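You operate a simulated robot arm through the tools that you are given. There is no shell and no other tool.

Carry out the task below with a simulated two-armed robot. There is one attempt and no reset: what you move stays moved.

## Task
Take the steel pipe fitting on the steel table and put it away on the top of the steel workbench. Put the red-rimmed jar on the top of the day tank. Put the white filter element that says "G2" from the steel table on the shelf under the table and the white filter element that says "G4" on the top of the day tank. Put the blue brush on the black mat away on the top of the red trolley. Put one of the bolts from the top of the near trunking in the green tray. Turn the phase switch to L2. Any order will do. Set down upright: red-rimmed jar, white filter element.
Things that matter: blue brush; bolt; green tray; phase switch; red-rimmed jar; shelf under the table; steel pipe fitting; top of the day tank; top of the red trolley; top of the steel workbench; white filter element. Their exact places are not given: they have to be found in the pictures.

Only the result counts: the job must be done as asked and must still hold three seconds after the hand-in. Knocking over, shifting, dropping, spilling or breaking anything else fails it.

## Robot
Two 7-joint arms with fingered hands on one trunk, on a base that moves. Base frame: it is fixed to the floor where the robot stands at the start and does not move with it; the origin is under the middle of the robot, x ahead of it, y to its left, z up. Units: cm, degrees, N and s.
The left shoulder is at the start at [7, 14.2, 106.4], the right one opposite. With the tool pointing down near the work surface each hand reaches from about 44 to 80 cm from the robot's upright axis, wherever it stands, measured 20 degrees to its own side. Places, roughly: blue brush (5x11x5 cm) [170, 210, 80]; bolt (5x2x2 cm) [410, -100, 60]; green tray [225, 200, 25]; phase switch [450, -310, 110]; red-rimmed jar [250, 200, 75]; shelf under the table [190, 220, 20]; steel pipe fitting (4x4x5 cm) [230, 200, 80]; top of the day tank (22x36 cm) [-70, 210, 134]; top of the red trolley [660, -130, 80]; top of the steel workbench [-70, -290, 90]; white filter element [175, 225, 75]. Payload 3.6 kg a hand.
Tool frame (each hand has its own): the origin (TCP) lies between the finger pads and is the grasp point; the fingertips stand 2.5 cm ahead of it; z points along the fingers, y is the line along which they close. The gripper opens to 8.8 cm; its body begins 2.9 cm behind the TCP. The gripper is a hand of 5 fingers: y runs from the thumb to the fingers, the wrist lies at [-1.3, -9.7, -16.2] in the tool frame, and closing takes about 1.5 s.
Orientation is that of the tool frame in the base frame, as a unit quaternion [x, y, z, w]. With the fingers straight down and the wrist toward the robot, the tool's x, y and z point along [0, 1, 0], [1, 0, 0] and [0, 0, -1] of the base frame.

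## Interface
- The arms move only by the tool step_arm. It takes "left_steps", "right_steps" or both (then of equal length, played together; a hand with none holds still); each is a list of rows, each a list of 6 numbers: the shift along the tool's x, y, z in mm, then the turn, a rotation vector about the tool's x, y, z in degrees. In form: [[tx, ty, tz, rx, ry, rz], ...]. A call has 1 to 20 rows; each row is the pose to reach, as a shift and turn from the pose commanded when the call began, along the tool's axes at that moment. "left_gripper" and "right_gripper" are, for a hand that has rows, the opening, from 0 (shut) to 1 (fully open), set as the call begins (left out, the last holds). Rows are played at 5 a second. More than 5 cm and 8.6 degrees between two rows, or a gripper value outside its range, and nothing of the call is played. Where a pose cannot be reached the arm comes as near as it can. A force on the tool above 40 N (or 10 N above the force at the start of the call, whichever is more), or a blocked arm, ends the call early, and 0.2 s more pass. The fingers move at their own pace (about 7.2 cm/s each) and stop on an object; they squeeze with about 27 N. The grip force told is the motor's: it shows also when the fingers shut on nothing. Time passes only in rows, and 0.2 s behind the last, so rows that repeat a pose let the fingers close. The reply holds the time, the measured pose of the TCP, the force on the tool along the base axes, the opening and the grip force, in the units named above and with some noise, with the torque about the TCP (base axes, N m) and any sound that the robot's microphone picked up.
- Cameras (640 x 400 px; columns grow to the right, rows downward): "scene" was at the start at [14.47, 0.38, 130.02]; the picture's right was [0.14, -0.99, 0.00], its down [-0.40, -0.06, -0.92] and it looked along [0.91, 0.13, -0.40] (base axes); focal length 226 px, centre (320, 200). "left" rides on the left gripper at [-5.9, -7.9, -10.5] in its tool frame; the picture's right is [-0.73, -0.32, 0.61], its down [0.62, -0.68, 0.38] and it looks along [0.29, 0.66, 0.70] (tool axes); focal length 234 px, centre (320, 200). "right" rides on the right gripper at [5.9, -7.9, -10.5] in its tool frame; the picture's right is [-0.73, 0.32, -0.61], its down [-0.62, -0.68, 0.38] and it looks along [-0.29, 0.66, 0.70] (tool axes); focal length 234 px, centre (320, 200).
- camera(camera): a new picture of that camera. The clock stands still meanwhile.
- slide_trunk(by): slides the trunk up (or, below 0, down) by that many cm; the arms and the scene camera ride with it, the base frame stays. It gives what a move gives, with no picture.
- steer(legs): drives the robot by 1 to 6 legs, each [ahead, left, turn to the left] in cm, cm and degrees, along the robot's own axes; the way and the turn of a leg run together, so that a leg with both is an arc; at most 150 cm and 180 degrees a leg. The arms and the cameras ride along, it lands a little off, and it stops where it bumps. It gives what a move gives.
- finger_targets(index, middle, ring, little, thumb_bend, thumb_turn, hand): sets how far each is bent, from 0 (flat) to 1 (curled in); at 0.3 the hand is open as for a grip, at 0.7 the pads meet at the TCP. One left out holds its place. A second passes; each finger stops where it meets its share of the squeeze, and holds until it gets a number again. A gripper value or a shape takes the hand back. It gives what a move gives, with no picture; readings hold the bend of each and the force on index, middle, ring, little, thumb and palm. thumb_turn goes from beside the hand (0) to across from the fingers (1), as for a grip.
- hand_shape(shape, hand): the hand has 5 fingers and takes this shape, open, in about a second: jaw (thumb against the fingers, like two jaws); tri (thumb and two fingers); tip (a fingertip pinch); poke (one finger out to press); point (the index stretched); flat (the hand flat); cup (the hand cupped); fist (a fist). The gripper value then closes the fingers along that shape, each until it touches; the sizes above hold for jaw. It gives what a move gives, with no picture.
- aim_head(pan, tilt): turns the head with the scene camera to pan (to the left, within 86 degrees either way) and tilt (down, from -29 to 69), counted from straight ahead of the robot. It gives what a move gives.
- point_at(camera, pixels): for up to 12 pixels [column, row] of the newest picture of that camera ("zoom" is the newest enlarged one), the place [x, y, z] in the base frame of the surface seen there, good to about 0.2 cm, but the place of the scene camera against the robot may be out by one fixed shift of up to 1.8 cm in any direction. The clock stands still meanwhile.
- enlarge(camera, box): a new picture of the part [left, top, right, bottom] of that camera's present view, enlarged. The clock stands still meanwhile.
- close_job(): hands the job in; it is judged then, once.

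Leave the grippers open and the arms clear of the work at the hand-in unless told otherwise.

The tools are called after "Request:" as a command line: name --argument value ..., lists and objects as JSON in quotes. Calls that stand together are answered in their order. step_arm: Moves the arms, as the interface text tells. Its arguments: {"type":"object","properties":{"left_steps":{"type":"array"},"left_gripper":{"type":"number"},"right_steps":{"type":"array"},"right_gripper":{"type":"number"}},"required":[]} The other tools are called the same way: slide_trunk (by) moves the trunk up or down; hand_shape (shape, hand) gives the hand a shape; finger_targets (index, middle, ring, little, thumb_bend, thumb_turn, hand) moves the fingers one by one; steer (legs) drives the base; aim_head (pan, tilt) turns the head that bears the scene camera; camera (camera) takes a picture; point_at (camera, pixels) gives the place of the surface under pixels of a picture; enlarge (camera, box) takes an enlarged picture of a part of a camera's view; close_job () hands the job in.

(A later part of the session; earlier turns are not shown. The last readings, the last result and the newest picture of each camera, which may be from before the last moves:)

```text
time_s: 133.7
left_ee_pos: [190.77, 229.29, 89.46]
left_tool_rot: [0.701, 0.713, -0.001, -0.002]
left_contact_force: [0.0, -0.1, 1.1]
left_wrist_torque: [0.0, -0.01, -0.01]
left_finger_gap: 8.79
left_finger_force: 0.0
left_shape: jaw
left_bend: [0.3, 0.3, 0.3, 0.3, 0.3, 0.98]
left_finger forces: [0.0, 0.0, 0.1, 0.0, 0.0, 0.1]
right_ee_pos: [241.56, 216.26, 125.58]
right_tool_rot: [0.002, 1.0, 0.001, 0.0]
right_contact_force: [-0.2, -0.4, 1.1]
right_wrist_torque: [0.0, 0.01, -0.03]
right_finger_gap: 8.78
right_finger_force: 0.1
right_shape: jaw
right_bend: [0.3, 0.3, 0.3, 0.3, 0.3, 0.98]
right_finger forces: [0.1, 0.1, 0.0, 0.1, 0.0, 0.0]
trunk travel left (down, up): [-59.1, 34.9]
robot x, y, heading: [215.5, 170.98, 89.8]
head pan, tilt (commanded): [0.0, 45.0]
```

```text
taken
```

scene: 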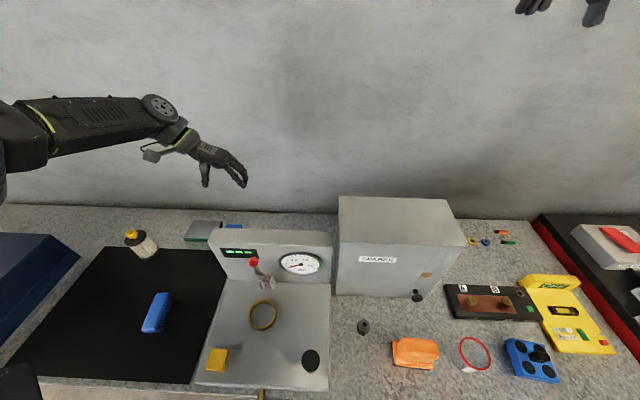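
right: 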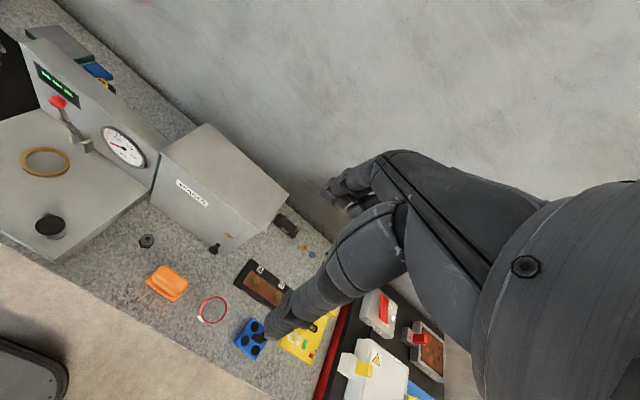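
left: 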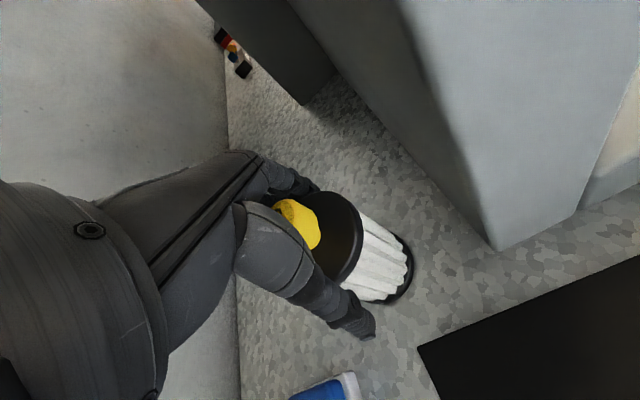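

No contact; G4 is between thumb and fingers. I close the left hand.

Request:
step_arm --left_steps '[[0, 0, 0, 0, 0, 0], [0, 0, 0, 0, 0, 0], [0, 0, 0, 0, 0, 0], [0, 0, 0, 0, 0, 0], [0, 0, 0, 0, 0, 0], [0, 0, 0, 0, 0, 0], [0, 0, 0, 0, 0, 0], [0, 0, 0, 0, 0, 0], [0, 0, 0, 0, 0, 0]]' --left_gripper 0

Request:
camera --camera "left"

```text
time_s: 135.7
left_ee_pos: [190.94, 229.45, 89.52]
left_tool_rot: [0.701, 0.713, 0.001, -0.002]
left_contact_force: [0.3, -1.0, -0.6]
left_wrist_torque: [0.0, 0.01, 0.01]
left_finger_gap: 5.61
left_finger_force: 27.2
left_shape: jaw
left_bend: [0.28, 0.39, 0.41, 0.41, 0.63, 0.99]
left_finger forces: [13.0, 7.4, 3.0, 0.0, 23.8, 0.0]
right_ee_pos: [241.53, 216.26, 125.52]
right_tool_rot: [0.002, 1.0, 0.0, 0.001]
right_contact_force: [0.4, -0.9, -0.6]
right_wrist_torque: [0.01, 0.0, -0.01]
right_finger_gap: 8.78
right_finger_force: 0.1
right_shape: jaw
right_bend: [0.3, 0.3, 0.3, 0.3, 0.3, 0.98]
right_finger forces: [0.0, 0.0, 0.0, 0.0, 0.0, 0.0]
trunk travel left (down, up): [-59.1, 34.9]
robot x, y, heading: [215.5, 171.0, 89.7]
head pan, tilt (commanded): [0.0, 45.0]
```

```text
taken
```

left: 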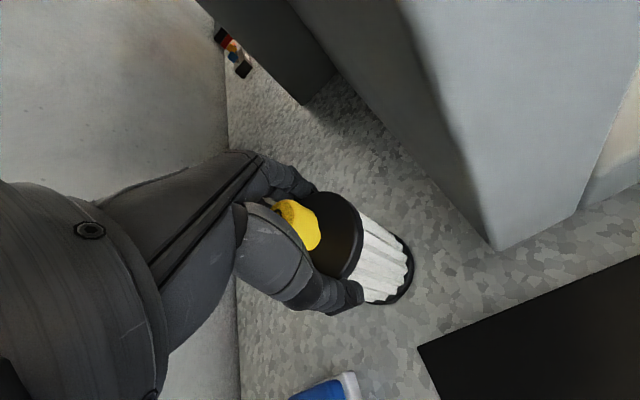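

Held by index, middle, ring against the thumb. I lift with the trunk by 33 cm so the element clears the panel (105), then back off.

Request:
slide_trunk --by 4

Request:
camera --camera "left"

Request:
slide_trunk --by 30

Request:
steer --legs '[[-45, 0, 0]]'

Request:
camera --camera "scene"

```text
time_s: 136.6
left_ee_pos: [190.85, 229.51, 93.54]
left_tool_rot: [0.701, 0.713, -0.001, -0.001]
left_contact_force: [-0.7, 0.0, -1.5]
left_wrist_torque: [0.01, 0.05, 0.02]
left_finger_gap: 5.61
left_finger_force: 26.8
left_shape: jaw
left_bend: [0.28, 0.39, 0.41, 0.41, 0.63, 0.99]
left_finger forces: [13.1, 7.5, 3.1, 0.0, 23.8, 0.0]
right_ee_pos: [241.59, 216.38, 129.51]
right_tool_rot: [0.002, 1.0, 0.001, 0.0]
right_contact_force: [0.9, -0.7, 0.0]
right_wrist_torque: [0.0, 0.01, 0.06]
right_finger_gap: 8.77
right_finger_force: 0.1
right_shape: jaw
right_bend: [0.3, 0.3, 0.3, 0.3, 0.3, 0.98]
right_finger forces: [0.1, 0.1, 0.0, 0.1, 0.0, 0.0]
trunk travel left (down, up): [-63.1, 30.9]
robot x, y, heading: [215.69, 170.82, 89.6]
head pan, tilt (commanded): [0.0, 45.0]
```

```text
taken
```

left: 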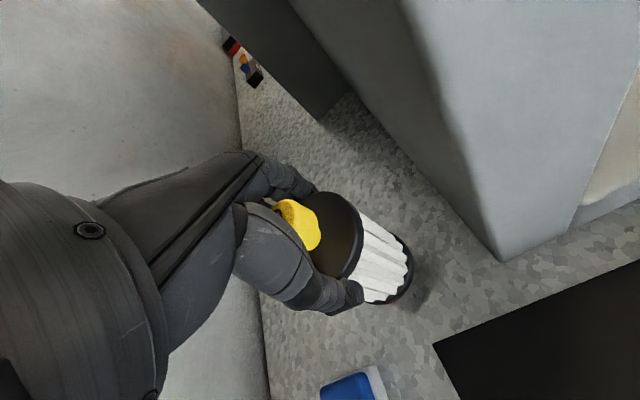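

```text
time_s: 139.6
left_ee_pos: [190.76, 229.38, 123.54]
left_tool_rot: [0.701, 0.713, -0.001, -0.001]
left_contact_force: [0.5, 0.7, -1.3]
left_wrist_torque: [-0.04, 0.0, 0.01]
left_finger_gap: 5.6
left_finger_force: 27.3
left_shape: jaw
left_bend: [0.28, 0.39, 0.41, 0.41, 0.63, 0.99]
left_finger forces: [13.1, 7.5, 3.1, 0.0, 23.7, 0.1]
right_ee_pos: [241.56, 216.27, 159.61]
right_tool_rot: [0.002, 1.0, 0.001, 0.001]
right_contact_force: [0.6, -0.1, -0.9]
right_wrist_torque: [0.0, -0.02, 0.01]
right_finger_gap: 8.79
right_finger_force: 0.1
right_shape: jaw
right_bend: [0.3, 0.3, 0.3, 0.3, 0.3, 0.98]
right_finger forces: [0.1, 0.0, 0.0, 0.1, 0.0, 0.0]
trunk travel left (down, up): [-93.1, 0.9]
robot x, y, heading: [215.15, 170.55, 89.9]
head pan, tilt (commanded): [0.0, 45.0]
```

```text
time_s: 142.3
left_ee_pos: [190.65, 184.83, 123.36]
left_tool_rot: [0.7, 0.714, -0.001, -0.001]
left_contact_force: [0.0, -0.3, -2.6]
left_wrist_torque: [-0.04, 0.0, 0.01]
left_finger_gap: 5.63
left_finger_force: 26.9
left_shape: jaw
left_bend: [0.28, 0.39, 0.41, 0.41, 0.63, 0.99]
left_finger forces: [13.1, 7.6, 3.0, 0.1, 23.7, 0.0]
right_ee_pos: [241.36, 171.91, 159.43]
right_tool_rot: [0.0, 1.0, 0.0, 0.0]
right_contact_force: [-0.3, -0.1, 0.6]
right_wrist_torque: [-0.03, -0.01, 0.01]
right_finger_gap: 8.79
right_finger_force: 0.2
right_shape: jaw
right_bend: [0.3, 0.3, 0.3, 0.3, 0.3, 0.98]
right_finger forces: [0.0, 0.0, 0.1, 0.1, 0.0, 0.1]
trunk travel left (down, up): [-93.1, 0.9]
robot x, y, heading: [214.96, 125.92, 89.5]
head pan, tilt (commanded): [0.0, 45.0]
```

```text
taken
```

scene: 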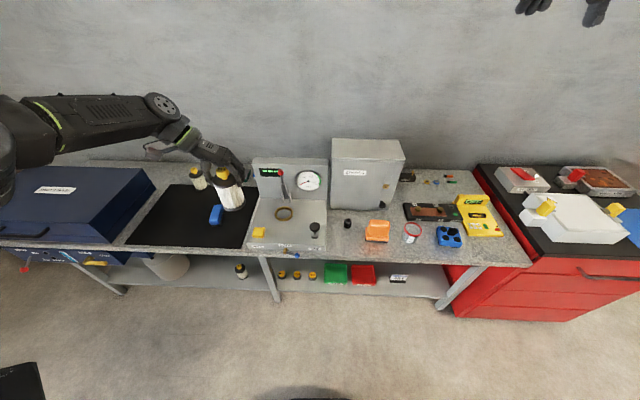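

G4 is in hand. Before going for the jar with the right hand, I raise and draw back the left hand relative to the shoulder (yaw back to about 45°), so it stays above the tester when the trunk is lowered.

Request:
step_arm --left_steps '[[-15, 0, -31, 0, 0, -6], [-30, 0, -62, 0, 0, -12], [-45, 0, -94, 0, 0, -18], [-60, 0, -125, 0, 0, -24], [-75, 0, -156, 0, 0, -30], [-90, 0, -187, 0, 0, -36], [-105, 0, -218, 0, 0, -40], [-120, 0, -250, 0, 0, -44], [-120, 0, -250, 0, 0, -44]]'

Request:
camera --camera "right"

```text
time_s: 144.3
left_ee_pos: [191.04, 172.57, 148.25]
left_tool_rot: [0.381, 0.925, 0.001, -0.001]
left_contact_force: [0.3, -0.5, -2.2]
left_wrist_torque: [-0.08, -0.02, -0.01]
left_finger_gap: 5.64
left_finger_force: 27.1
left_shape: jaw
left_bend: [0.28, 0.39, 0.41, 0.41, 0.63, 0.99]
left_finger forces: [13.1, 7.7, 3.3, 0.0, 23.9, 0.0]
right_ee_pos: [241.21, 171.69, 159.53]
right_tool_rot: [0.001, 1.0, 0.001, 0.0]
right_contact_force: [-0.1, -0.7, -0.3]
right_wrist_torque: [0.01, 0.03, 0.03]
right_finger_gap: 8.78
right_finger_force: 0.1
right_shape: jaw
right_bend: [0.3, 0.3, 0.3, 0.3, 0.3, 0.98]
right_finger forces: [0.0, 0.0, 0.0, 0.1, 0.0, 0.0]
trunk travel left (down, up): [-93.1, 0.9]
robot x, y, heading: [215.2, 126.0, 89.9]
head pan, tilt (commanded): [0.0, 45.0]
```

```text
taken
```

right: 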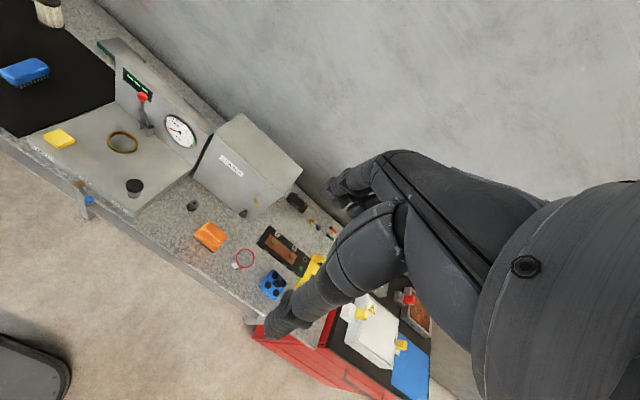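

Next: lower the trunk by 24 and drive so the right hand comes above the jar (253.2,196.5).

Request:
slide_trunk --by -24

Request:
steer --legs '[[0, -12, 0], [22.5, 0, 0]]'

Request:
camera --camera "right"

Request:
camera --camera "scene"

```text
time_s: 146.8
left_ee_pos: [191.08, 172.54, 124.27]
left_tool_rot: [0.382, 0.924, 0.0, -0.001]
left_contact_force: [-0.6, -0.1, -2.3]
left_wrist_torque: [-0.01, 0.01, 0.03]
left_finger_gap: 5.6
left_finger_force: 26.9
left_shape: jaw
left_bend: [0.28, 0.39, 0.41, 0.41, 0.63, 0.99]
left_finger forces: [13.1, 7.6, 3.3, 0.1, 23.8, 0.0]
right_ee_pos: [241.26, 171.72, 135.59]
right_tool_rot: [0.001, 1.0, 0.001, -0.001]
right_contact_force: [-0.1, -0.1, -0.4]
right_wrist_torque: [-0.03, 0.01, 0.0]
right_finger_gap: 8.76
right_finger_force: 0.0
right_shape: jaw
right_bend: [0.3, 0.3, 0.3, 0.3, 0.3, 0.98]
right_finger forces: [0.1, 0.1, 0.1, 0.1, 0.1, 0.0]
trunk travel left (down, up): [-69.1, 24.9]
robot x, y, heading: [215.45, 126.21, 89.8]
head pan, tilt (commanded): [0.0, 45.0]
```

```text
time_s: 149.3
left_ee_pos: [203.41, 194.44, 124.27]
left_tool_rot: [0.382, 0.924, 0.001, -0.001]
left_contact_force: [0.0, 0.1, -1.5]
left_wrist_torque: [-0.01, 0.01, 0.02]
left_finger_gap: 5.63
left_finger_force: 26.8
left_shape: jaw
left_bend: [0.28, 0.39, 0.41, 0.41, 0.63, 0.99]
left_finger forces: [13.1, 7.6, 3.3, 0.0, 23.8, 0.0]
right_ee_pos: [253.43, 193.51, 135.47]
right_tool_rot: [0.0, 1.0, 0.001, 0.0]
right_contact_force: [0.5, 0.8, -0.2]
right_wrist_torque: [0.0, -0.06, 0.01]
right_finger_gap: 8.77
right_finger_force: 0.1
right_shape: jaw
right_bend: [0.3, 0.3, 0.3, 0.3, 0.3, 0.98]
right_finger forces: [0.0, 0.0, 0.0, 0.1, 0.0, 0.0]
trunk travel left (down, up): [-69.1, 24.9]
robot x, y, heading: [227.04, 148.34, 89.5]
head pan, tilt (commanded): [0.0, 45.0]
```

```text
taken
```

right: 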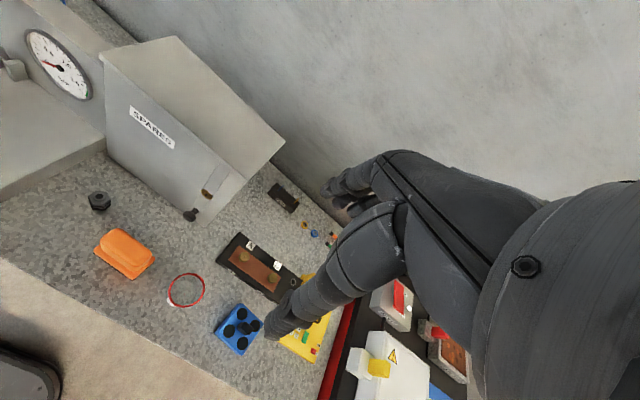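

```text
taken
```

scene: 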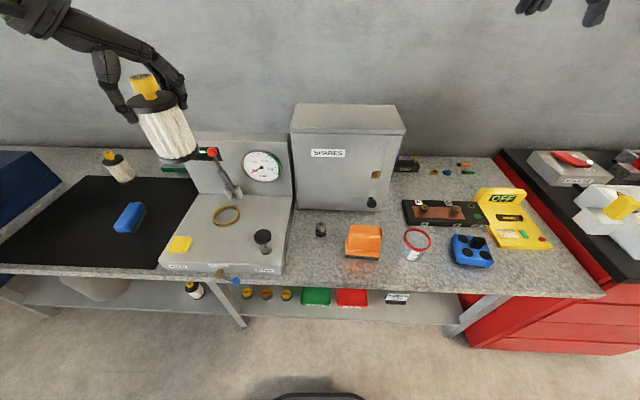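

I measure the obstacles around the jar: board corner (218,262), blue unit corner (214,330), orange clamp corner (153,262), and rim points.

Request:
point_at --camera "right" --pixels '[[217, 262], [235, 235], [216, 328], [237, 306], [154, 262], [131, 278], [186, 274], [203, 285], [187, 305], [170, 292], [190, 215]]'

Request:
step_arm --right_steps '[[0, 8, 40, 0, 0, 0], [0, 15, 80, 0, 0, 0], [0, 22, 120, 0, 0, 0], [0, 28, 160, 0, 0, 0], [2, 30, 200, 0, 0, 0], [2, 30, 240, 0, 0, 0], [2, 30, 280, 0, 0, 0], [2, 30, 280, 0, 0, 0]]' --right_gripper 1

Request:
camera --camera "right"

```text
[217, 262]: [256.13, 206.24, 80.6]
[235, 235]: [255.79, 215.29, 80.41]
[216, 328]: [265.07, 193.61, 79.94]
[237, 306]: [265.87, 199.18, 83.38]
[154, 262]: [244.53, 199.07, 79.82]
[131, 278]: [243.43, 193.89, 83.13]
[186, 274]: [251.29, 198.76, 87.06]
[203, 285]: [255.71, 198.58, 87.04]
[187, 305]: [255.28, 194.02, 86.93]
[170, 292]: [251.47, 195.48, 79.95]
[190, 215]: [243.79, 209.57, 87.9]
```

```text
time_s: 151.1
left_ee_pos: [203.16, 194.54, 124.25]
left_tool_rot: [0.382, 0.924, 0.001, -0.002]
left_contact_force: [-0.2, -0.3, -1.1]
left_wrist_torque: [0.04, -0.01, -0.01]
left_finger_gap: 5.62
left_finger_force: 26.7
left_shape: jaw
left_bend: [0.28, 0.39, 0.41, 0.41, 0.63, 0.99]
left_finger forces: [13.1, 7.6, 3.2, 0.0, 23.8, 0.0]
right_ee_pos: [253.39, 196.44, 107.55]
right_tool_rot: [0.001, 1.0, 0.002, -0.001]
right_contact_force: [-0.4, 0.8, 0.1]
right_wrist_torque: [0.01, 0.02, -0.01]
right_finger_gap: 8.78
right_finger_force: 0.0
right_shape: jaw
right_bend: [0.3, 0.3, 0.3, 0.3, 0.3, 0.98]
right_finger forces: [0.0, 0.1, 0.0, 0.1, 0.1, 0.0]
trunk travel left (down, up): [-69.1, 24.9]
robot x, y, heading: [227.02, 148.35, 89.7]
head pan, tilt (commanded): [0.0, 45.0]
```

```text
taken
```

right: 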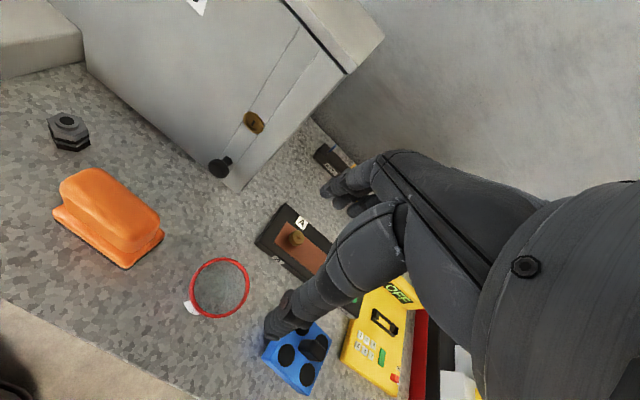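

Rim centre is (253.4,196.5), radius 3.1, z 87. The hand is right above. I descend to TCP z≈86 with open fingers.

Request:
step_arm --right_steps '[[0, 0, 40, 0, 0, 0], [0, 0, 80, 0, 0, 0], [0, 0, 120, 0, 0, 0], [0, 0, 160, 0, 0, 0], [0, 0, 195, 0, 0, 0], [0, 0, 212, 0, 0, 0], [0, 0, 212, 0, 0, 0]]'

Request:
camera --camera "right"

```text
time_s: 152.7
left_ee_pos: [203.15, 194.56, 124.27]
left_tool_rot: [0.382, 0.924, 0.0, -0.001]
left_contact_force: [0.3, -0.3, -1.7]
left_wrist_torque: [0.02, 0.0, 0.02]
left_finger_gap: 5.64
left_finger_force: 26.8
left_shape: jaw
left_bend: [0.28, 0.39, 0.41, 0.41, 0.63, 0.99]
left_finger forces: [13.2, 7.7, 3.4, 0.0, 23.8, 0.0]
right_ee_pos: [253.27, 196.9, 86.03]
right_tool_rot: [0.001, 1.0, 0.001, 0.0]
right_contact_force: [-0.7, 0.0, -0.5]
right_wrist_torque: [0.03, 0.01, -0.02]
right_finger_gap: 8.81
right_finger_force: 0.1
right_shape: jaw
right_bend: [0.3, 0.3, 0.3, 0.3, 0.29, 0.98]
right_finger forces: [0.0, 0.0, 0.1, 0.0, 0.3, 0.1]
trunk travel left (down, up): [-69.1, 24.9]
robot x, y, heading: [226.91, 148.05, 89.7]
head pan, tilt (commanded): [0.0, 45.0]
```

```text
taken
```

right: 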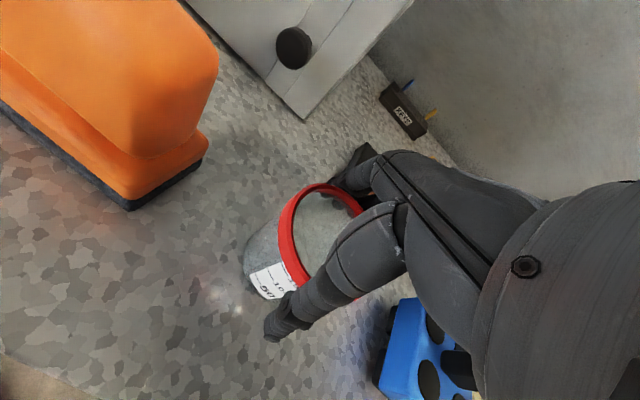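

The thumb barely touches (0.3 N), since the hand sits 4 mm too far back. I shift 5 mm toward me, go down to z≈84.9 and close.

Request:
step_arm --right_steps '[[0, -5, 0, 0, 0, 0], [0, -5, 10, 0, 0, 0], [0, -5, 10, 0, 0, 0]]'

Request:
step_arm --right_steps '[[0, 0, 0, 0, 0, 0], [0, 0, 0, 0, 0, 0], [0, 0, 0, 0, 0, 0], [0, 0, 0, 0, 0, 0], [0, 0, 0, 0, 0, 0], [0, 0, 0, 0, 0, 0], [0, 0, 0, 0, 0, 0], [0, 0, 0, 0, 0, 0], [0, 0, 0, 0, 0, 0]]' --right_gripper 0

Request:
camera --camera "right"

```text
time_s: 153.5
left_ee_pos: [203.13, 194.55, 124.32]
left_tool_rot: [0.381, 0.925, 0.0, -0.002]
left_contact_force: [-0.6, -0.1, -2.3]
left_wrist_torque: [-0.01, -0.02, 0.0]
left_finger_gap: 5.62
left_finger_force: 27.0
left_shape: jaw
left_bend: [0.28, 0.39, 0.41, 0.41, 0.63, 0.99]
left_finger forces: [13.1, 7.6, 3.3, 0.0, 23.9, 0.0]
right_ee_pos: [253.25, 196.25, 85.4]
right_tool_rot: [0.001, 1.0, 0.002, 0.001]
right_contact_force: [-1.0, 0.7, 6.1]
right_wrist_torque: [0.06, -0.02, 0.0]
right_finger_gap: 8.8
right_finger_force: 0.0
right_shape: jaw
right_bend: [0.29, 0.3, 0.3, 0.3, 0.29, 0.97]
right_finger forces: [4.0, 0.1, 0.0, 0.0, 1.8, 0.0]
trunk travel left (down, up): [-69.1, 24.9]
robot x, y, heading: [227.11, 147.99, 89.8]
head pan, tilt (commanded): [0.0, 45.0]
```

```text
time_s: 155.5
left_ee_pos: [203.24, 194.57, 124.15]
left_tool_rot: [0.382, 0.924, 0.001, -0.002]
left_contact_force: [1.2, 0.7, -2.8]
left_wrist_torque: [-0.01, 0.03, -0.03]
left_finger_gap: 5.61
left_finger_force: 26.4
left_shape: jaw
left_bend: [0.28, 0.39, 0.41, 0.41, 0.63, 0.99]
left_finger forces: [13.1, 7.7, 3.3, 0.1, 23.8, 0.0]
right_ee_pos: [253.24, 196.24, 85.25]
right_tool_rot: [0.001, 1.0, 0.002, 0.0]
right_contact_force: [-0.6, 2.0, 6.1]
right_wrist_torque: [0.24, -0.02, 0.01]
right_finger_gap: 5.9
right_finger_force: 27.4
right_shape: jaw
right_bend: [0.29, 0.4, 0.4, 0.42, 0.57, 0.98]
right_finger forces: [17.6, 12.1, 2.9, 0.1, 29.6, 0.0]
trunk travel left (down, up): [-69.1, 24.9]
robot x, y, heading: [227.0, 148.1, 89.5]
head pan, tilt (commanded): [0.0, 45.0]
```

```text
taken
```

right: 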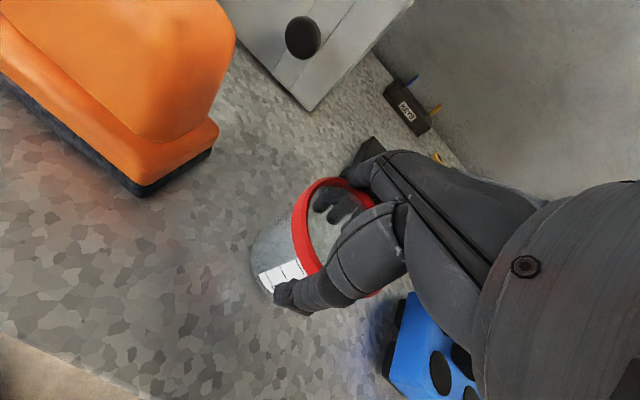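

The jar is held (gap 5.9 cm, thumb 30 N against index/middle). I lift 4 cm with the trunk and look.

Request:
slide_trunk --by 4

Request:
camera --camera "right"

Request:
enlarge --camera "scene" --box '[360, 160, 500, 280]'

```text
time_s: 156.3
left_ee_pos: [203.28, 194.58, 128.15]
left_tool_rot: [0.382, 0.924, -0.001, -0.001]
left_contact_force: [0.3, -0.2, -2.0]
left_wrist_torque: [0.02, 0.03, 0.03]
left_finger_gap: 5.61
left_finger_force: 27.2
left_shape: jaw
left_bend: [0.28, 0.39, 0.41, 0.41, 0.63, 0.99]
left_finger forces: [13.1, 7.6, 3.3, 0.0, 23.8, 0.0]
right_ee_pos: [253.35, 196.32, 89.12]
right_tool_rot: [0.001, 1.0, 0.001, 0.0]
right_contact_force: [0.0, 0.7, -0.9]
right_wrist_torque: [0.02, -0.04, 0.03]
right_finger_gap: 5.87
right_finger_force: 26.6
right_shape: jaw
right_bend: [0.29, 0.41, 0.4, 0.42, 0.57, 0.98]
right_finger forces: [15.3, 11.9, 3.1, 0.1, 29.5, 0.0]
trunk travel left (down, up): [-73.1, 20.9]
robot x, y, heading: [227.72, 147.71, 89.5]
head pan, tilt (commanded): [0.0, 45.0]
```

```text
taken
```

right: 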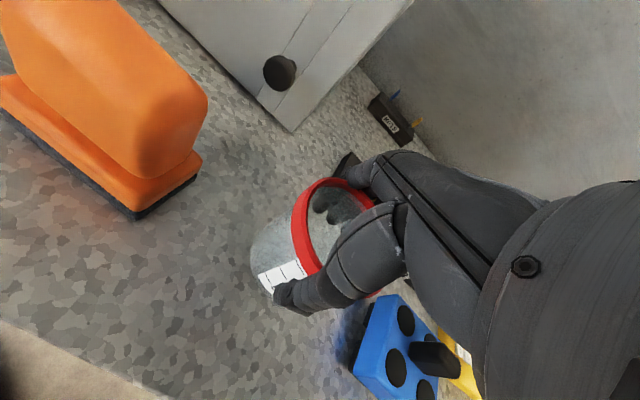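

```text
3.33 times, centred on (430, 220) of scene
```

zoom: 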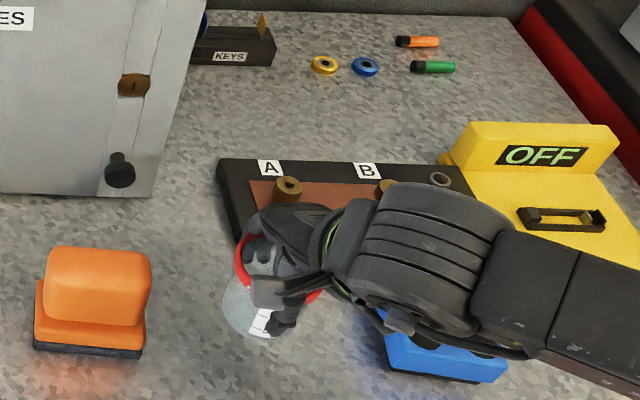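

The jar is lifted. I raise the trunk fully, back off from the table and drive toward the day tank in the left-back corner, then look.

Request:
slide_trunk --by 20.5

Request:
steer --legs '[[-60, 0, 0], [0, 100, 0], [0, 100, 0], [0, 0, 50]]'

Request:
aim_head --pan 0 --tilt 20

Request:
camera --camera "scene"

```text
time_s: 158.5
left_ee_pos: [203.27, 194.55, 148.58]
left_tool_rot: [0.382, 0.924, 0.0, -0.001]
left_contact_force: [0.8, -0.7, -2.0]
left_wrist_torque: [-0.02, 0.0, -0.05]
left_finger_gap: 5.61
left_finger_force: 26.8
left_shape: jaw
left_bend: [0.28, 0.39, 0.41, 0.41, 0.63, 0.99]
left_finger forces: [13.2, 7.6, 3.3, 0.0, 23.8, 0.0]
right_ee_pos: [253.32, 196.27, 109.8]
right_tool_rot: [0.001, 1.0, 0.001, 0.001]
right_contact_force: [0.3, 0.2, -0.3]
right_wrist_torque: [-0.05, -0.01, 0.01]
right_finger_gap: 5.85
right_finger_force: 27.1
right_shape: jaw
right_bend: [0.29, 0.41, 0.4, 0.42, 0.57, 0.98]
right_finger forces: [15.3, 11.9, 2.9, 0.1, 29.5, 0.0]
trunk travel left (down, up): [-93.6, 0.4]
robot x, y, heading: [227.59, 147.97, 89.9]
head pan, tilt (commanded): [0.0, 45.0]
```

```text
time_s: 173.5
left_ee_pos: [-21.6, 96.22, 148.71]
left_tool_rot: [-0.061, 0.998, -0.001, -0.002]
left_contact_force: [-0.2, -0.8, -2.6]
left_wrist_torque: [-0.01, -0.01, -0.01]
left_finger_gap: 5.61
left_finger_force: 27.2
left_shape: jaw
left_bend: [0.28, 0.39, 0.41, 0.41, 0.63, 0.99]
left_finger forces: [13.1, 7.7, 3.3, 0.1, 23.7, 0.1]
right_ee_pos: [7.9, 136.55, 109.69]
right_tool_rot: [-0.436, 0.9, 0.001, -0.001]
right_contact_force: [-0.4, -0.7, -0.1]
right_wrist_torque: [-0.03, -0.01, 0.02]
right_finger_gap: 5.88
right_finger_force: 26.9
right_shape: jaw
right_bend: [0.29, 0.41, 0.4, 0.42, 0.57, 0.98]
right_finger forces: [14.8, 11.8, 3.1, 0.0, 28.9, 0.1]
trunk travel left (down, up): [-93.6, 0.4]
robot x, y, heading: [30.05, 86.17, 141.4]
head pan, tilt (commanded): [0.0, 45.0]
```

```text
time_s: 174.4
left_ee_pos: [-21.64, 96.09, 148.73]
left_tool_rot: [-0.061, 0.998, 0.0, -0.002]
left_contact_force: [-0.3, 1.2, -1.2]
left_wrist_torque: [0.02, -0.01, -0.01]
left_finger_gap: 5.61
left_finger_force: 26.8
left_shape: jaw
left_bend: [0.28, 0.39, 0.41, 0.41, 0.63, 0.99]
left_finger forces: [13.1, 7.6, 3.3, 0.0, 23.7, 0.1]
right_ee_pos: [7.94, 136.57, 109.7]
right_tool_rot: [-0.436, 0.9, 0.0, 0.0]
right_contact_force: [0.2, -0.1, -1.9]
right_wrist_torque: [0.04, 0.04, 0.01]
right_finger_gap: 5.85
right_finger_force: 27.4
right_shape: jaw
right_bend: [0.29, 0.41, 0.4, 0.42, 0.57, 0.98]
right_finger forces: [14.9, 11.8, 2.9, 0.1, 28.9, 0.1]
trunk travel left (down, up): [-93.6, 0.4]
robot x, y, heading: [30.17, 85.96, 141.7]
head pan, tilt (commanded): [0.0, 20.0]
```

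```text
taken
```

scene: 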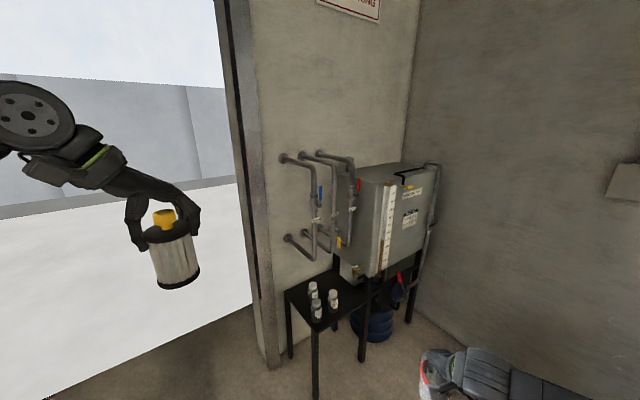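

I see the day tank at (395,210) with pipes on its left, a small black table with three bottles before it. I enlarge and measure the tank's top and surroundings.

Request:
enlarge --camera "scene" --box '[280, 130, 460, 260]'

Request:
point_at --camera "scene" --pixels '[[400, 172], [375, 178], [425, 168], [368, 183], [395, 187], [437, 166], [405, 163], [385, 250], [350, 285], [305, 290], [355, 320], [440, 200]]'

```text
3.08 times, centred on (370, 195) of scene
```

zoom: 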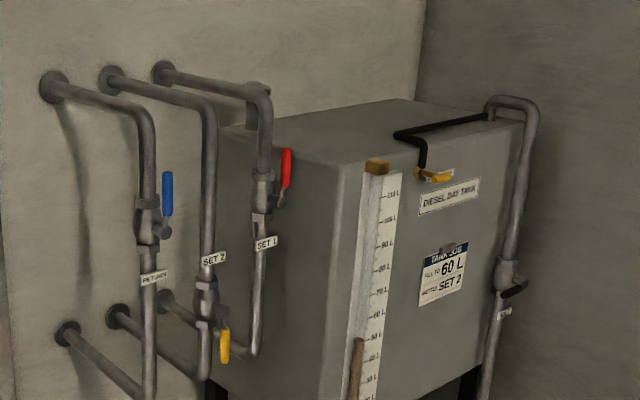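

```text
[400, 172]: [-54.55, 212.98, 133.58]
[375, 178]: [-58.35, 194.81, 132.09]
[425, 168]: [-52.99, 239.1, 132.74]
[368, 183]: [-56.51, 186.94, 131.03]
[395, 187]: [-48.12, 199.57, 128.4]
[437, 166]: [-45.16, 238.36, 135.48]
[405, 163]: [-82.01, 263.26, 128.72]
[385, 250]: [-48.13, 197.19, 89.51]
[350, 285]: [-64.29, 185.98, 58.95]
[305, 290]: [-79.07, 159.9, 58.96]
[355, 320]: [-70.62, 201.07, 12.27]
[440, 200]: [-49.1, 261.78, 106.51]
```

I measure the pipes, valve handles and the black hose on the tank top with the zoom picture.

Request:
enlarge --camera "scene" --box '[280, 130, 460, 260]'

Request:
point_at --camera "zoom" --pixels '[[262, 95], [209, 110], [147, 120], [287, 160], [168, 185], [400, 137], [450, 125], [488, 115], [424, 160], [515, 105], [380, 165], [350, 120]]'

Request:
point_at --camera "zoom" --pixels '[[230, 140], [400, 105], [420, 110], [330, 160], [470, 118], [180, 70], [240, 120]]'

```text
3.08 times, centred on (370, 195) of scene
```

zoom: 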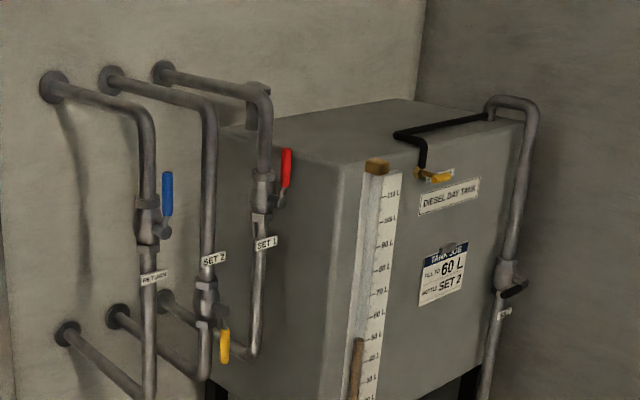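

```text
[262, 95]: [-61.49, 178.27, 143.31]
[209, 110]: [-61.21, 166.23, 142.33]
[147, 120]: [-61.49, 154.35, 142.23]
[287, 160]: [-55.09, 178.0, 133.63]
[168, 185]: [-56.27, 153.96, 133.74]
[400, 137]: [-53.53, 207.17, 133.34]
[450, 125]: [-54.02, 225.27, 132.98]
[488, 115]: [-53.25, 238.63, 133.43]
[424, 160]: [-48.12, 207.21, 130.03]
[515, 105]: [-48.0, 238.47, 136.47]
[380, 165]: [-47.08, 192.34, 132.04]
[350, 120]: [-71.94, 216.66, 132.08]
```

```text
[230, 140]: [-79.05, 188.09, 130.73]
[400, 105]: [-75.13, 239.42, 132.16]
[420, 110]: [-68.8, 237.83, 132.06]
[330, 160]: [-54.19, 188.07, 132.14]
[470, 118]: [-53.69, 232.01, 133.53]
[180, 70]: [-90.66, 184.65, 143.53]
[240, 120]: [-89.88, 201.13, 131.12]
```

The tank top spans x −48…−90, y 188…240 (scene camera), hose along x≈−53; pipes at y 154/166/178 rise to about z 147. To plan the approach I need to know where my own elbows are, so I look at each arm.

Request:
aim_head --pan 60 --tilt 20

Request:
camera --camera "scene"

Request:
aim_head --pan -60 --tilt 30

Request:
camera --camera "scene"

```text
time_s: 175.7
left_ee_pos: [-21.59, 96.1, 148.71]
left_tool_rot: [-0.061, 0.998, 0.0, -0.002]
left_contact_force: [-1.0, -0.8, -2.6]
left_wrist_torque: [0.03, 0.0, -0.03]
left_finger_gap: 5.61
left_finger_force: 27.2
left_shape: jaw
left_bend: [0.28, 0.39, 0.41, 0.41, 0.63, 0.99]
left_finger forces: [13.2, 7.7, 3.4, 0.1, 23.7, 0.0]
right_ee_pos: [8.14, 136.4, 109.78]
right_tool_rot: [-0.437, 0.9, 0.001, -0.001]
right_contact_force: [-0.3, 0.1, -0.6]
right_wrist_torque: [0.02, 0.0, 0.0]
right_finger_gap: 5.88
right_finger_force: 27.2
right_shape: jaw
right_bend: [0.29, 0.41, 0.4, 0.42, 0.57, 0.98]
right_finger forces: [14.8, 11.8, 3.0, 0.0, 28.9, 0.0]
trunk travel left (down, up): [-93.6, 0.4]
robot x, y, heading: [29.75, 85.97, 141.6]
head pan, tilt (commanded): [60.0, 20.0]
```

```text
taken
```

scene: 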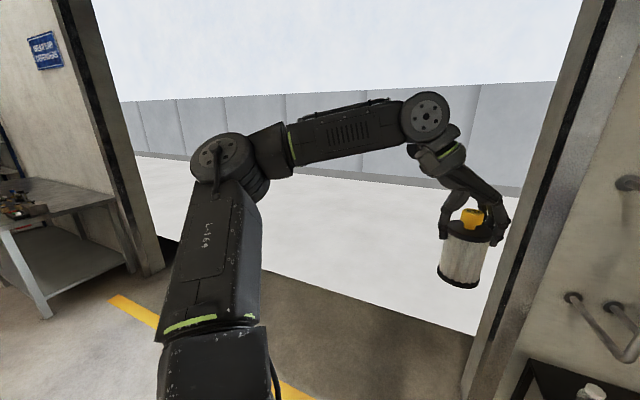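

```text
time_s: 177.7
left_ee_pos: [-21.69, 96.05, 148.79]
left_tool_rot: [-0.062, 0.998, 0.0, -0.001]
left_contact_force: [0.1, -1.0, -1.8]
left_wrist_torque: [-0.01, 0.02, 0.02]
left_finger_gap: 5.61
left_finger_force: 26.8
left_shape: jaw
left_bend: [0.28, 0.39, 0.41, 0.41, 0.63, 0.99]
left_finger forces: [13.1, 7.7, 3.3, 0.1, 23.8, 0.0]
right_ee_pos: [7.88, 136.56, 109.84]
right_tool_rot: [-0.436, 0.9, 0.0, 0.0]
right_contact_force: [-0.1, 0.6, -0.7]
right_wrist_torque: [-0.01, -0.04, -0.01]
right_finger_gap: 5.86
right_finger_force: 27.5
right_shape: jaw
right_bend: [0.29, 0.41, 0.4, 0.42, 0.57, 0.98]
right_finger forces: [14.8, 11.8, 3.0, 0.1, 28.9, 0.0]
trunk travel left (down, up): [-93.6, 0.4]
robot x, y, heading: [29.7, 86.22, 141.8]
head pan, tilt (commanded): [-60.0, 30.0]
```

```text
taken
```

scene: 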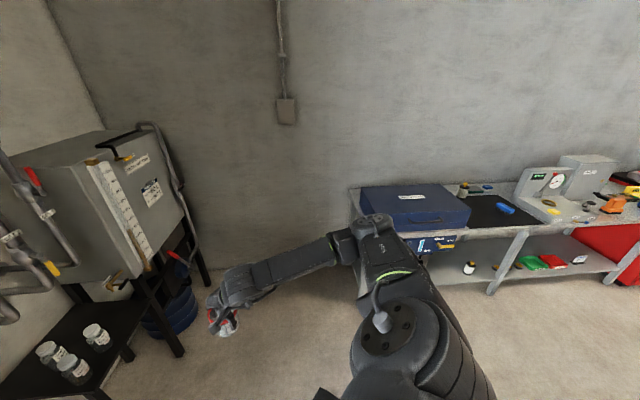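

I measure the right arm's parts in this picture and then the left arm's.

Request:
point_at --camera "scene" --pixels '[[395, 325], [380, 250], [378, 225], [330, 250], [270, 270], [230, 290], [440, 360], [410, 290]]'

Request:
aim_head --pan 60 --tilt 20

Request:
camera --camera "scene"

Request:
point_at --camera "scene" --pixels '[[215, 155], [222, 165], [275, 150], [340, 130], [425, 115], [220, 250], [210, 350], [440, 160], [470, 215]]'

```text
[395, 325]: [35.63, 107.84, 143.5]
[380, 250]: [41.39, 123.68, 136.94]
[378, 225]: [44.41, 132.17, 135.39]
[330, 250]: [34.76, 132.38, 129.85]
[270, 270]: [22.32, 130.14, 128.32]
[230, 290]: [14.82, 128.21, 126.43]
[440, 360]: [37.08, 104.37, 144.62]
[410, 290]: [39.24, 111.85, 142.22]
```

```text
time_s: 179.7
left_ee_pos: [-21.7, 96.2, 148.74]
left_tool_rot: [-0.061, 0.998, 0.0, -0.002]
left_contact_force: [0.7, 0.3, -1.6]
left_wrist_torque: [0.01, -0.03, 0.01]
left_finger_gap: 5.63
left_finger_force: 26.6
left_shape: jaw
left_bend: [0.28, 0.39, 0.41, 0.41, 0.63, 0.99]
left_finger forces: [13.1, 7.7, 3.2, 0.0, 23.7, 0.2]
right_ee_pos: [7.9, 136.44, 109.67]
right_tool_rot: [-0.436, 0.9, 0.0, -0.001]
right_contact_force: [0.4, 0.6, -1.0]
right_wrist_torque: [0.01, -0.04, -0.01]
right_finger_gap: 5.88
right_finger_force: 27.1
right_shape: jaw
right_bend: [0.29, 0.41, 0.4, 0.42, 0.57, 0.98]
right_finger forces: [14.7, 11.8, 3.0, 0.0, 28.9, 0.1]
trunk travel left (down, up): [-93.6, 0.4]
robot x, y, heading: [29.93, 86.22, 141.5]
head pan, tilt (commanded): [60.0, 20.0]
```

```text
taken
```

scene: 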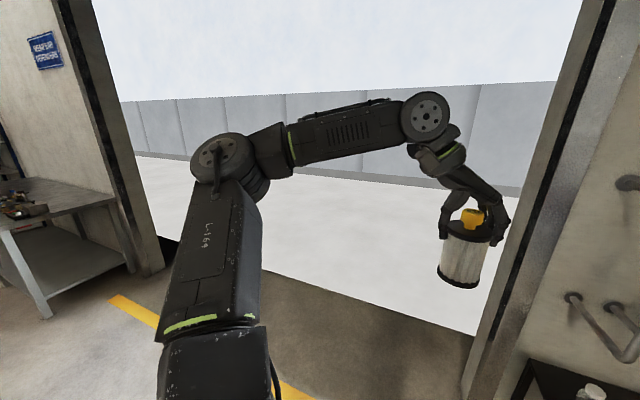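

```text
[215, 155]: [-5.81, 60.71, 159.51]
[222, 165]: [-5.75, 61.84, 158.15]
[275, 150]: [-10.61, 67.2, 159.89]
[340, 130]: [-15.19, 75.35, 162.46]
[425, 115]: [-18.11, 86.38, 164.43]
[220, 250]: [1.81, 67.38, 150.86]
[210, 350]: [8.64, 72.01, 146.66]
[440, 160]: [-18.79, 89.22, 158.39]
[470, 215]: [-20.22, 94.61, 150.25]
```

Elbows stand about 46 cm to each side and only 12–17 cm ahead, at z≈158. So I can stand at heading 180, y≈203 and bring both hands inward. I rehearse that pose here in free space: left hand to 50 cm ahead/6 left, right hand up to z≈150, 11 right, with wrists turned outward.

Request:
step_arm --left_steps '[[-12, 18, -4, 0, 0, 0], [-24, 36, -8, 0, 0, 0], [-36, 54, -12, 0, 0, 0], [-48, 72, -16, 0, 0, 0], [-60, 90, -20, 0, 0, 0], [-72, 108, -25, 0, 0, 0], [-84, 126, -25, 0, 0, 0], [-95, 145, -25, 0, 0, 0], [-95, 145, -25, 0, 0, 0], [-95, 145, -25, 0, 0, 0], [-95, 145, -25, 0, 0, 0]]' --right_steps '[[0, 0, -40, 0, 0, -4], [0, 0, -80, 0, 0, -8], [0, 0, -120, 0, 0, -12], [0, 0, -160, 0, 0, -16], [15, 3, -200, 0, 0, -20], [35, 6, -240, 0, 0, -24], [55, 9, -280, 0, 0, -28], [80, 12, -320, 0, 0, -32], [105, 15, -360, 0, 0, -36], [130, 15, -400, 0, 0, -40], [150, 15, -400, 0, 0, -44]]'

Request:
aim_head --pan 0 --tilt 20

Request:
camera --camera "scene"

```text
time_s: 182.1
left_ee_pos: [-13.92, 111.72, 150.94]
left_tool_rot: [-0.061, 0.998, -0.001, 0.0]
left_contact_force: [0.4, 1.1, -2.2]
left_wrist_torque: [-0.01, -0.03, -0.02]
left_finger_gap: 5.57
left_finger_force: 26.5
left_shape: jaw
left_bend: [0.28, 0.39, 0.41, 0.41, 0.64, 0.99]
left_finger forces: [13.1, 7.7, 3.3, 0.0, 23.7, 0.0]
right_ee_pos: [-2.51, 125.58, 149.53]
right_tool_rot: [0.742, -0.67, 0.0, -0.001]
right_contact_force: [0.2, 0.3, 0.2]
right_wrist_torque: [-0.01, -0.01, -0.03]
right_finger_gap: 5.8
right_finger_force: 26.9
right_shape: jaw
right_bend: [0.73, 0.41, 0.41, 0.42, 0.57, 0.98]
right_finger forces: [13.4, 11.7, 3.5, 0.1, 27.3, 0.1]
trunk travel left (down, up): [-93.6, 0.4]
robot x, y, heading: [29.76, 86.12, 141.4]
head pan, tilt (commanded): [60.0, 20.0]
```

```text
time_s: 183.4
left_ee_pos: [-14.05, 111.66, 150.95]
left_tool_rot: [-0.06, 0.998, -0.001, -0.002]
left_contact_force: [-0.8, -0.4, -1.4]
left_wrist_torque: [-0.03, -0.01, -0.04]
left_finger_gap: 5.59
left_finger_force: 26.7
left_shape: jaw
left_bend: [0.28, 0.39, 0.41, 0.41, 0.64, 0.99]
left_finger forces: [13.1, 7.7, 3.4, 0.1, 23.7, 0.0]
right_ee_pos: [-2.46, 125.68, 149.55]
right_tool_rot: [0.741, -0.671, -0.001, 0.0]
right_contact_force: [0.9, -0.6, -1.3]
right_wrist_torque: [-0.04, 0.01, -0.01]
right_finger_gap: 5.8
right_finger_force: 26.6
right_shape: jaw
right_bend: [0.73, 0.41, 0.41, 0.42, 0.57, 0.98]
right_finger forces: [13.5, 11.6, 3.6, 0.1, 27.3, 0.1]
trunk travel left (down, up): [-93.6, 0.4]
robot x, y, heading: [30.06, 86.46, 141.7]
head pan, tilt (commanded): [0.0, 20.0]
```

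```text
taken
```

scene: 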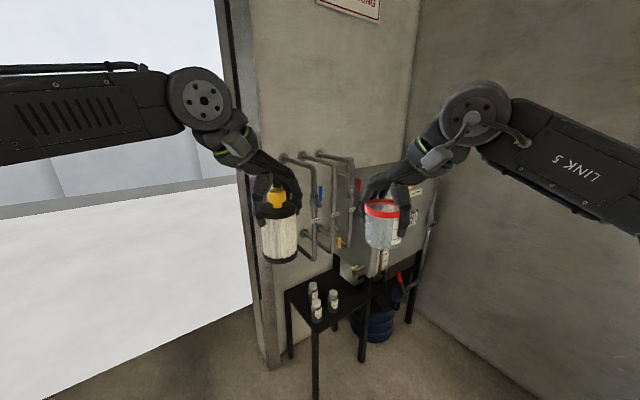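

Both hands reach this pose. The right index finger has bent from 0.29 to 0.73, so I check the jar's grip closely.

Request:
enlarge --camera "scene" --box '[330, 140, 470, 270]'

Request:
camera --camera "right"

Request:
enlarge --camera "right" --box '[230, 130, 420, 320]'

```text
3.08 times, centred on (400, 205) of scene
```

zoom: 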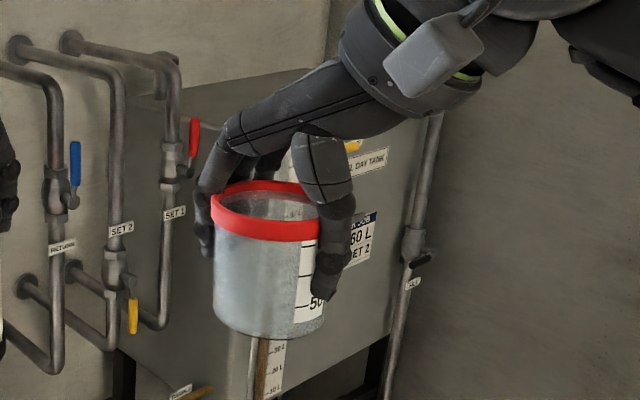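

```text
taken
```

right: 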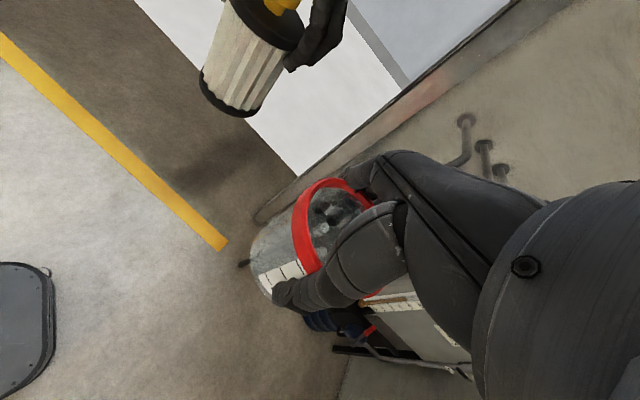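

```text
2.11 times, centred on (325, 225) of right
```

zoom: 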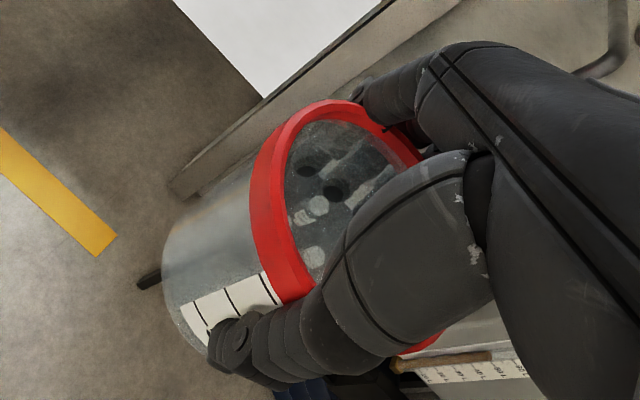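

The jar is held upright and firmly. Now I turn to heading 180 and drive to (30,203), staying clear of the black table, before the final approach.

Request:
steer --legs '[[0, 0, 38.4], [0, -60, 0], [0, -57, 0]]'

Request:
camera --camera "scene"

Request:
camera --camera "left"

Request:
camera --camera "right"

```text
time_s: 191.5
left_ee_pos: [-18.57, 198.52, 151.02]
left_tool_rot: [-0.379, 0.926, 0.0, -0.001]
left_contact_force: [-0.1, 0.0, -1.8]
left_wrist_torque: [0.02, 0.01, 0.0]
left_finger_gap: 5.6
left_finger_force: 26.6
left_shape: jaw
left_bend: [0.28, 0.39, 0.41, 0.41, 0.64, 0.99]
left_finger forces: [13.0, 7.7, 3.4, 0.0, 23.5, 0.0]
right_ee_pos: [-17.94, 216.56, 149.63]
right_tool_rot: [0.918, -0.396, -0.001, -0.001]
right_contact_force: [-0.5, -0.3, -0.1]
right_wrist_torque: [-0.01, 0.02, -0.02]
right_finger_gap: 5.81
right_finger_force: 27.0
right_shape: jaw
right_bend: [0.73, 0.41, 0.41, 0.42, 0.58, 0.98]
right_finger forces: [13.3, 11.6, 3.5, 0.0, 27.1, 0.0]
trunk travel left (down, up): [-93.6, 0.4]
robot x, y, heading: [31.68, 205.13, 179.3]
head pan, tilt (commanded): [0.0, 20.0]
```

```text
taken
```

scene: 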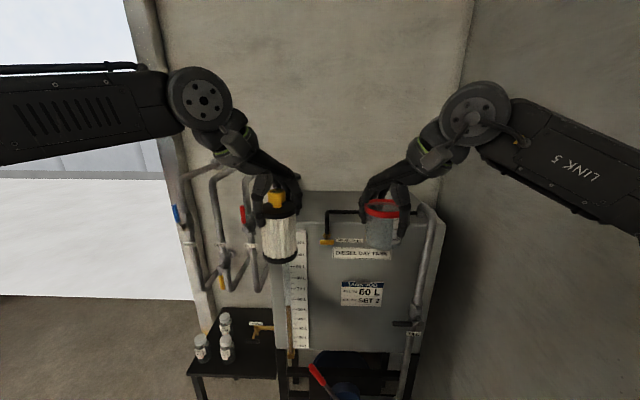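

```text
taken
```

left: 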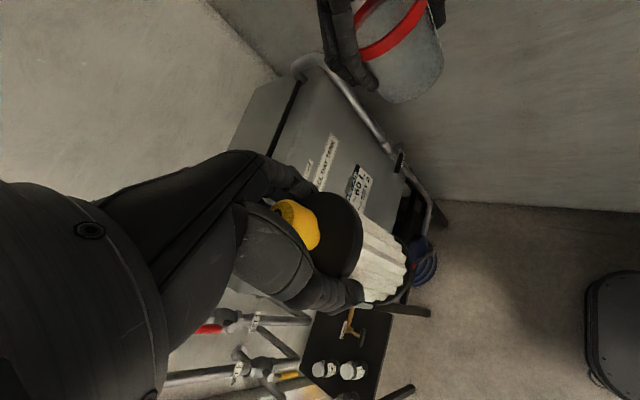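

```text
taken
```

right: 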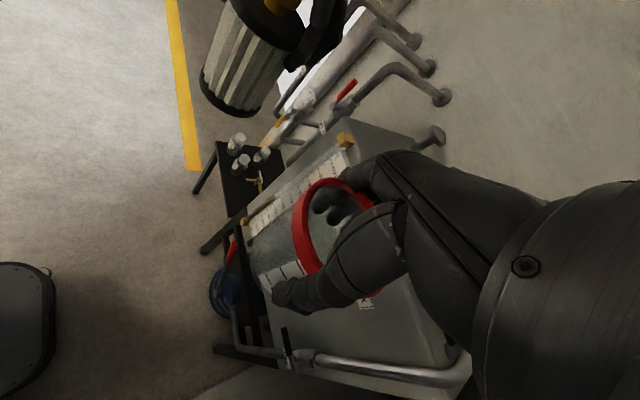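

I measure the tank top with both wrist cameras: left pixels around (262,110), right around (385,130).

Request:
point_at --camera "left" --pixels '[[262, 105], [275, 90], [285, 125], [300, 70], [320, 90], [215, 328], [345, 320], [330, 95], [240, 145]]'

Request:
point_at --camera "right" --pixels '[[385, 130], [370, 128], [345, 140], [420, 300], [435, 345], [350, 88], [385, 75], [405, 320], [455, 360], [290, 330]]'

```text
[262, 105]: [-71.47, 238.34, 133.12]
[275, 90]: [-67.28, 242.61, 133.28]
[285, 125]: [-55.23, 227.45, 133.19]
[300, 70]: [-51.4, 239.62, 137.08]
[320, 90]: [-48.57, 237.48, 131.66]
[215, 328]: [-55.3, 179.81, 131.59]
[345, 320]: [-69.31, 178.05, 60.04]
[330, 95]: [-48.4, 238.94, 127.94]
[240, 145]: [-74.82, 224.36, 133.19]
```

```text
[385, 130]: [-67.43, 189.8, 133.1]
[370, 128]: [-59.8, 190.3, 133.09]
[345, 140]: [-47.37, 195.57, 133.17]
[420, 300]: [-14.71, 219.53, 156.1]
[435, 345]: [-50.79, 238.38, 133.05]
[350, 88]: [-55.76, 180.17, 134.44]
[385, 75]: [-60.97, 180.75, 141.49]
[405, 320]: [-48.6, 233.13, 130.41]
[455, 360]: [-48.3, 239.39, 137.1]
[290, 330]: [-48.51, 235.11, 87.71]
```

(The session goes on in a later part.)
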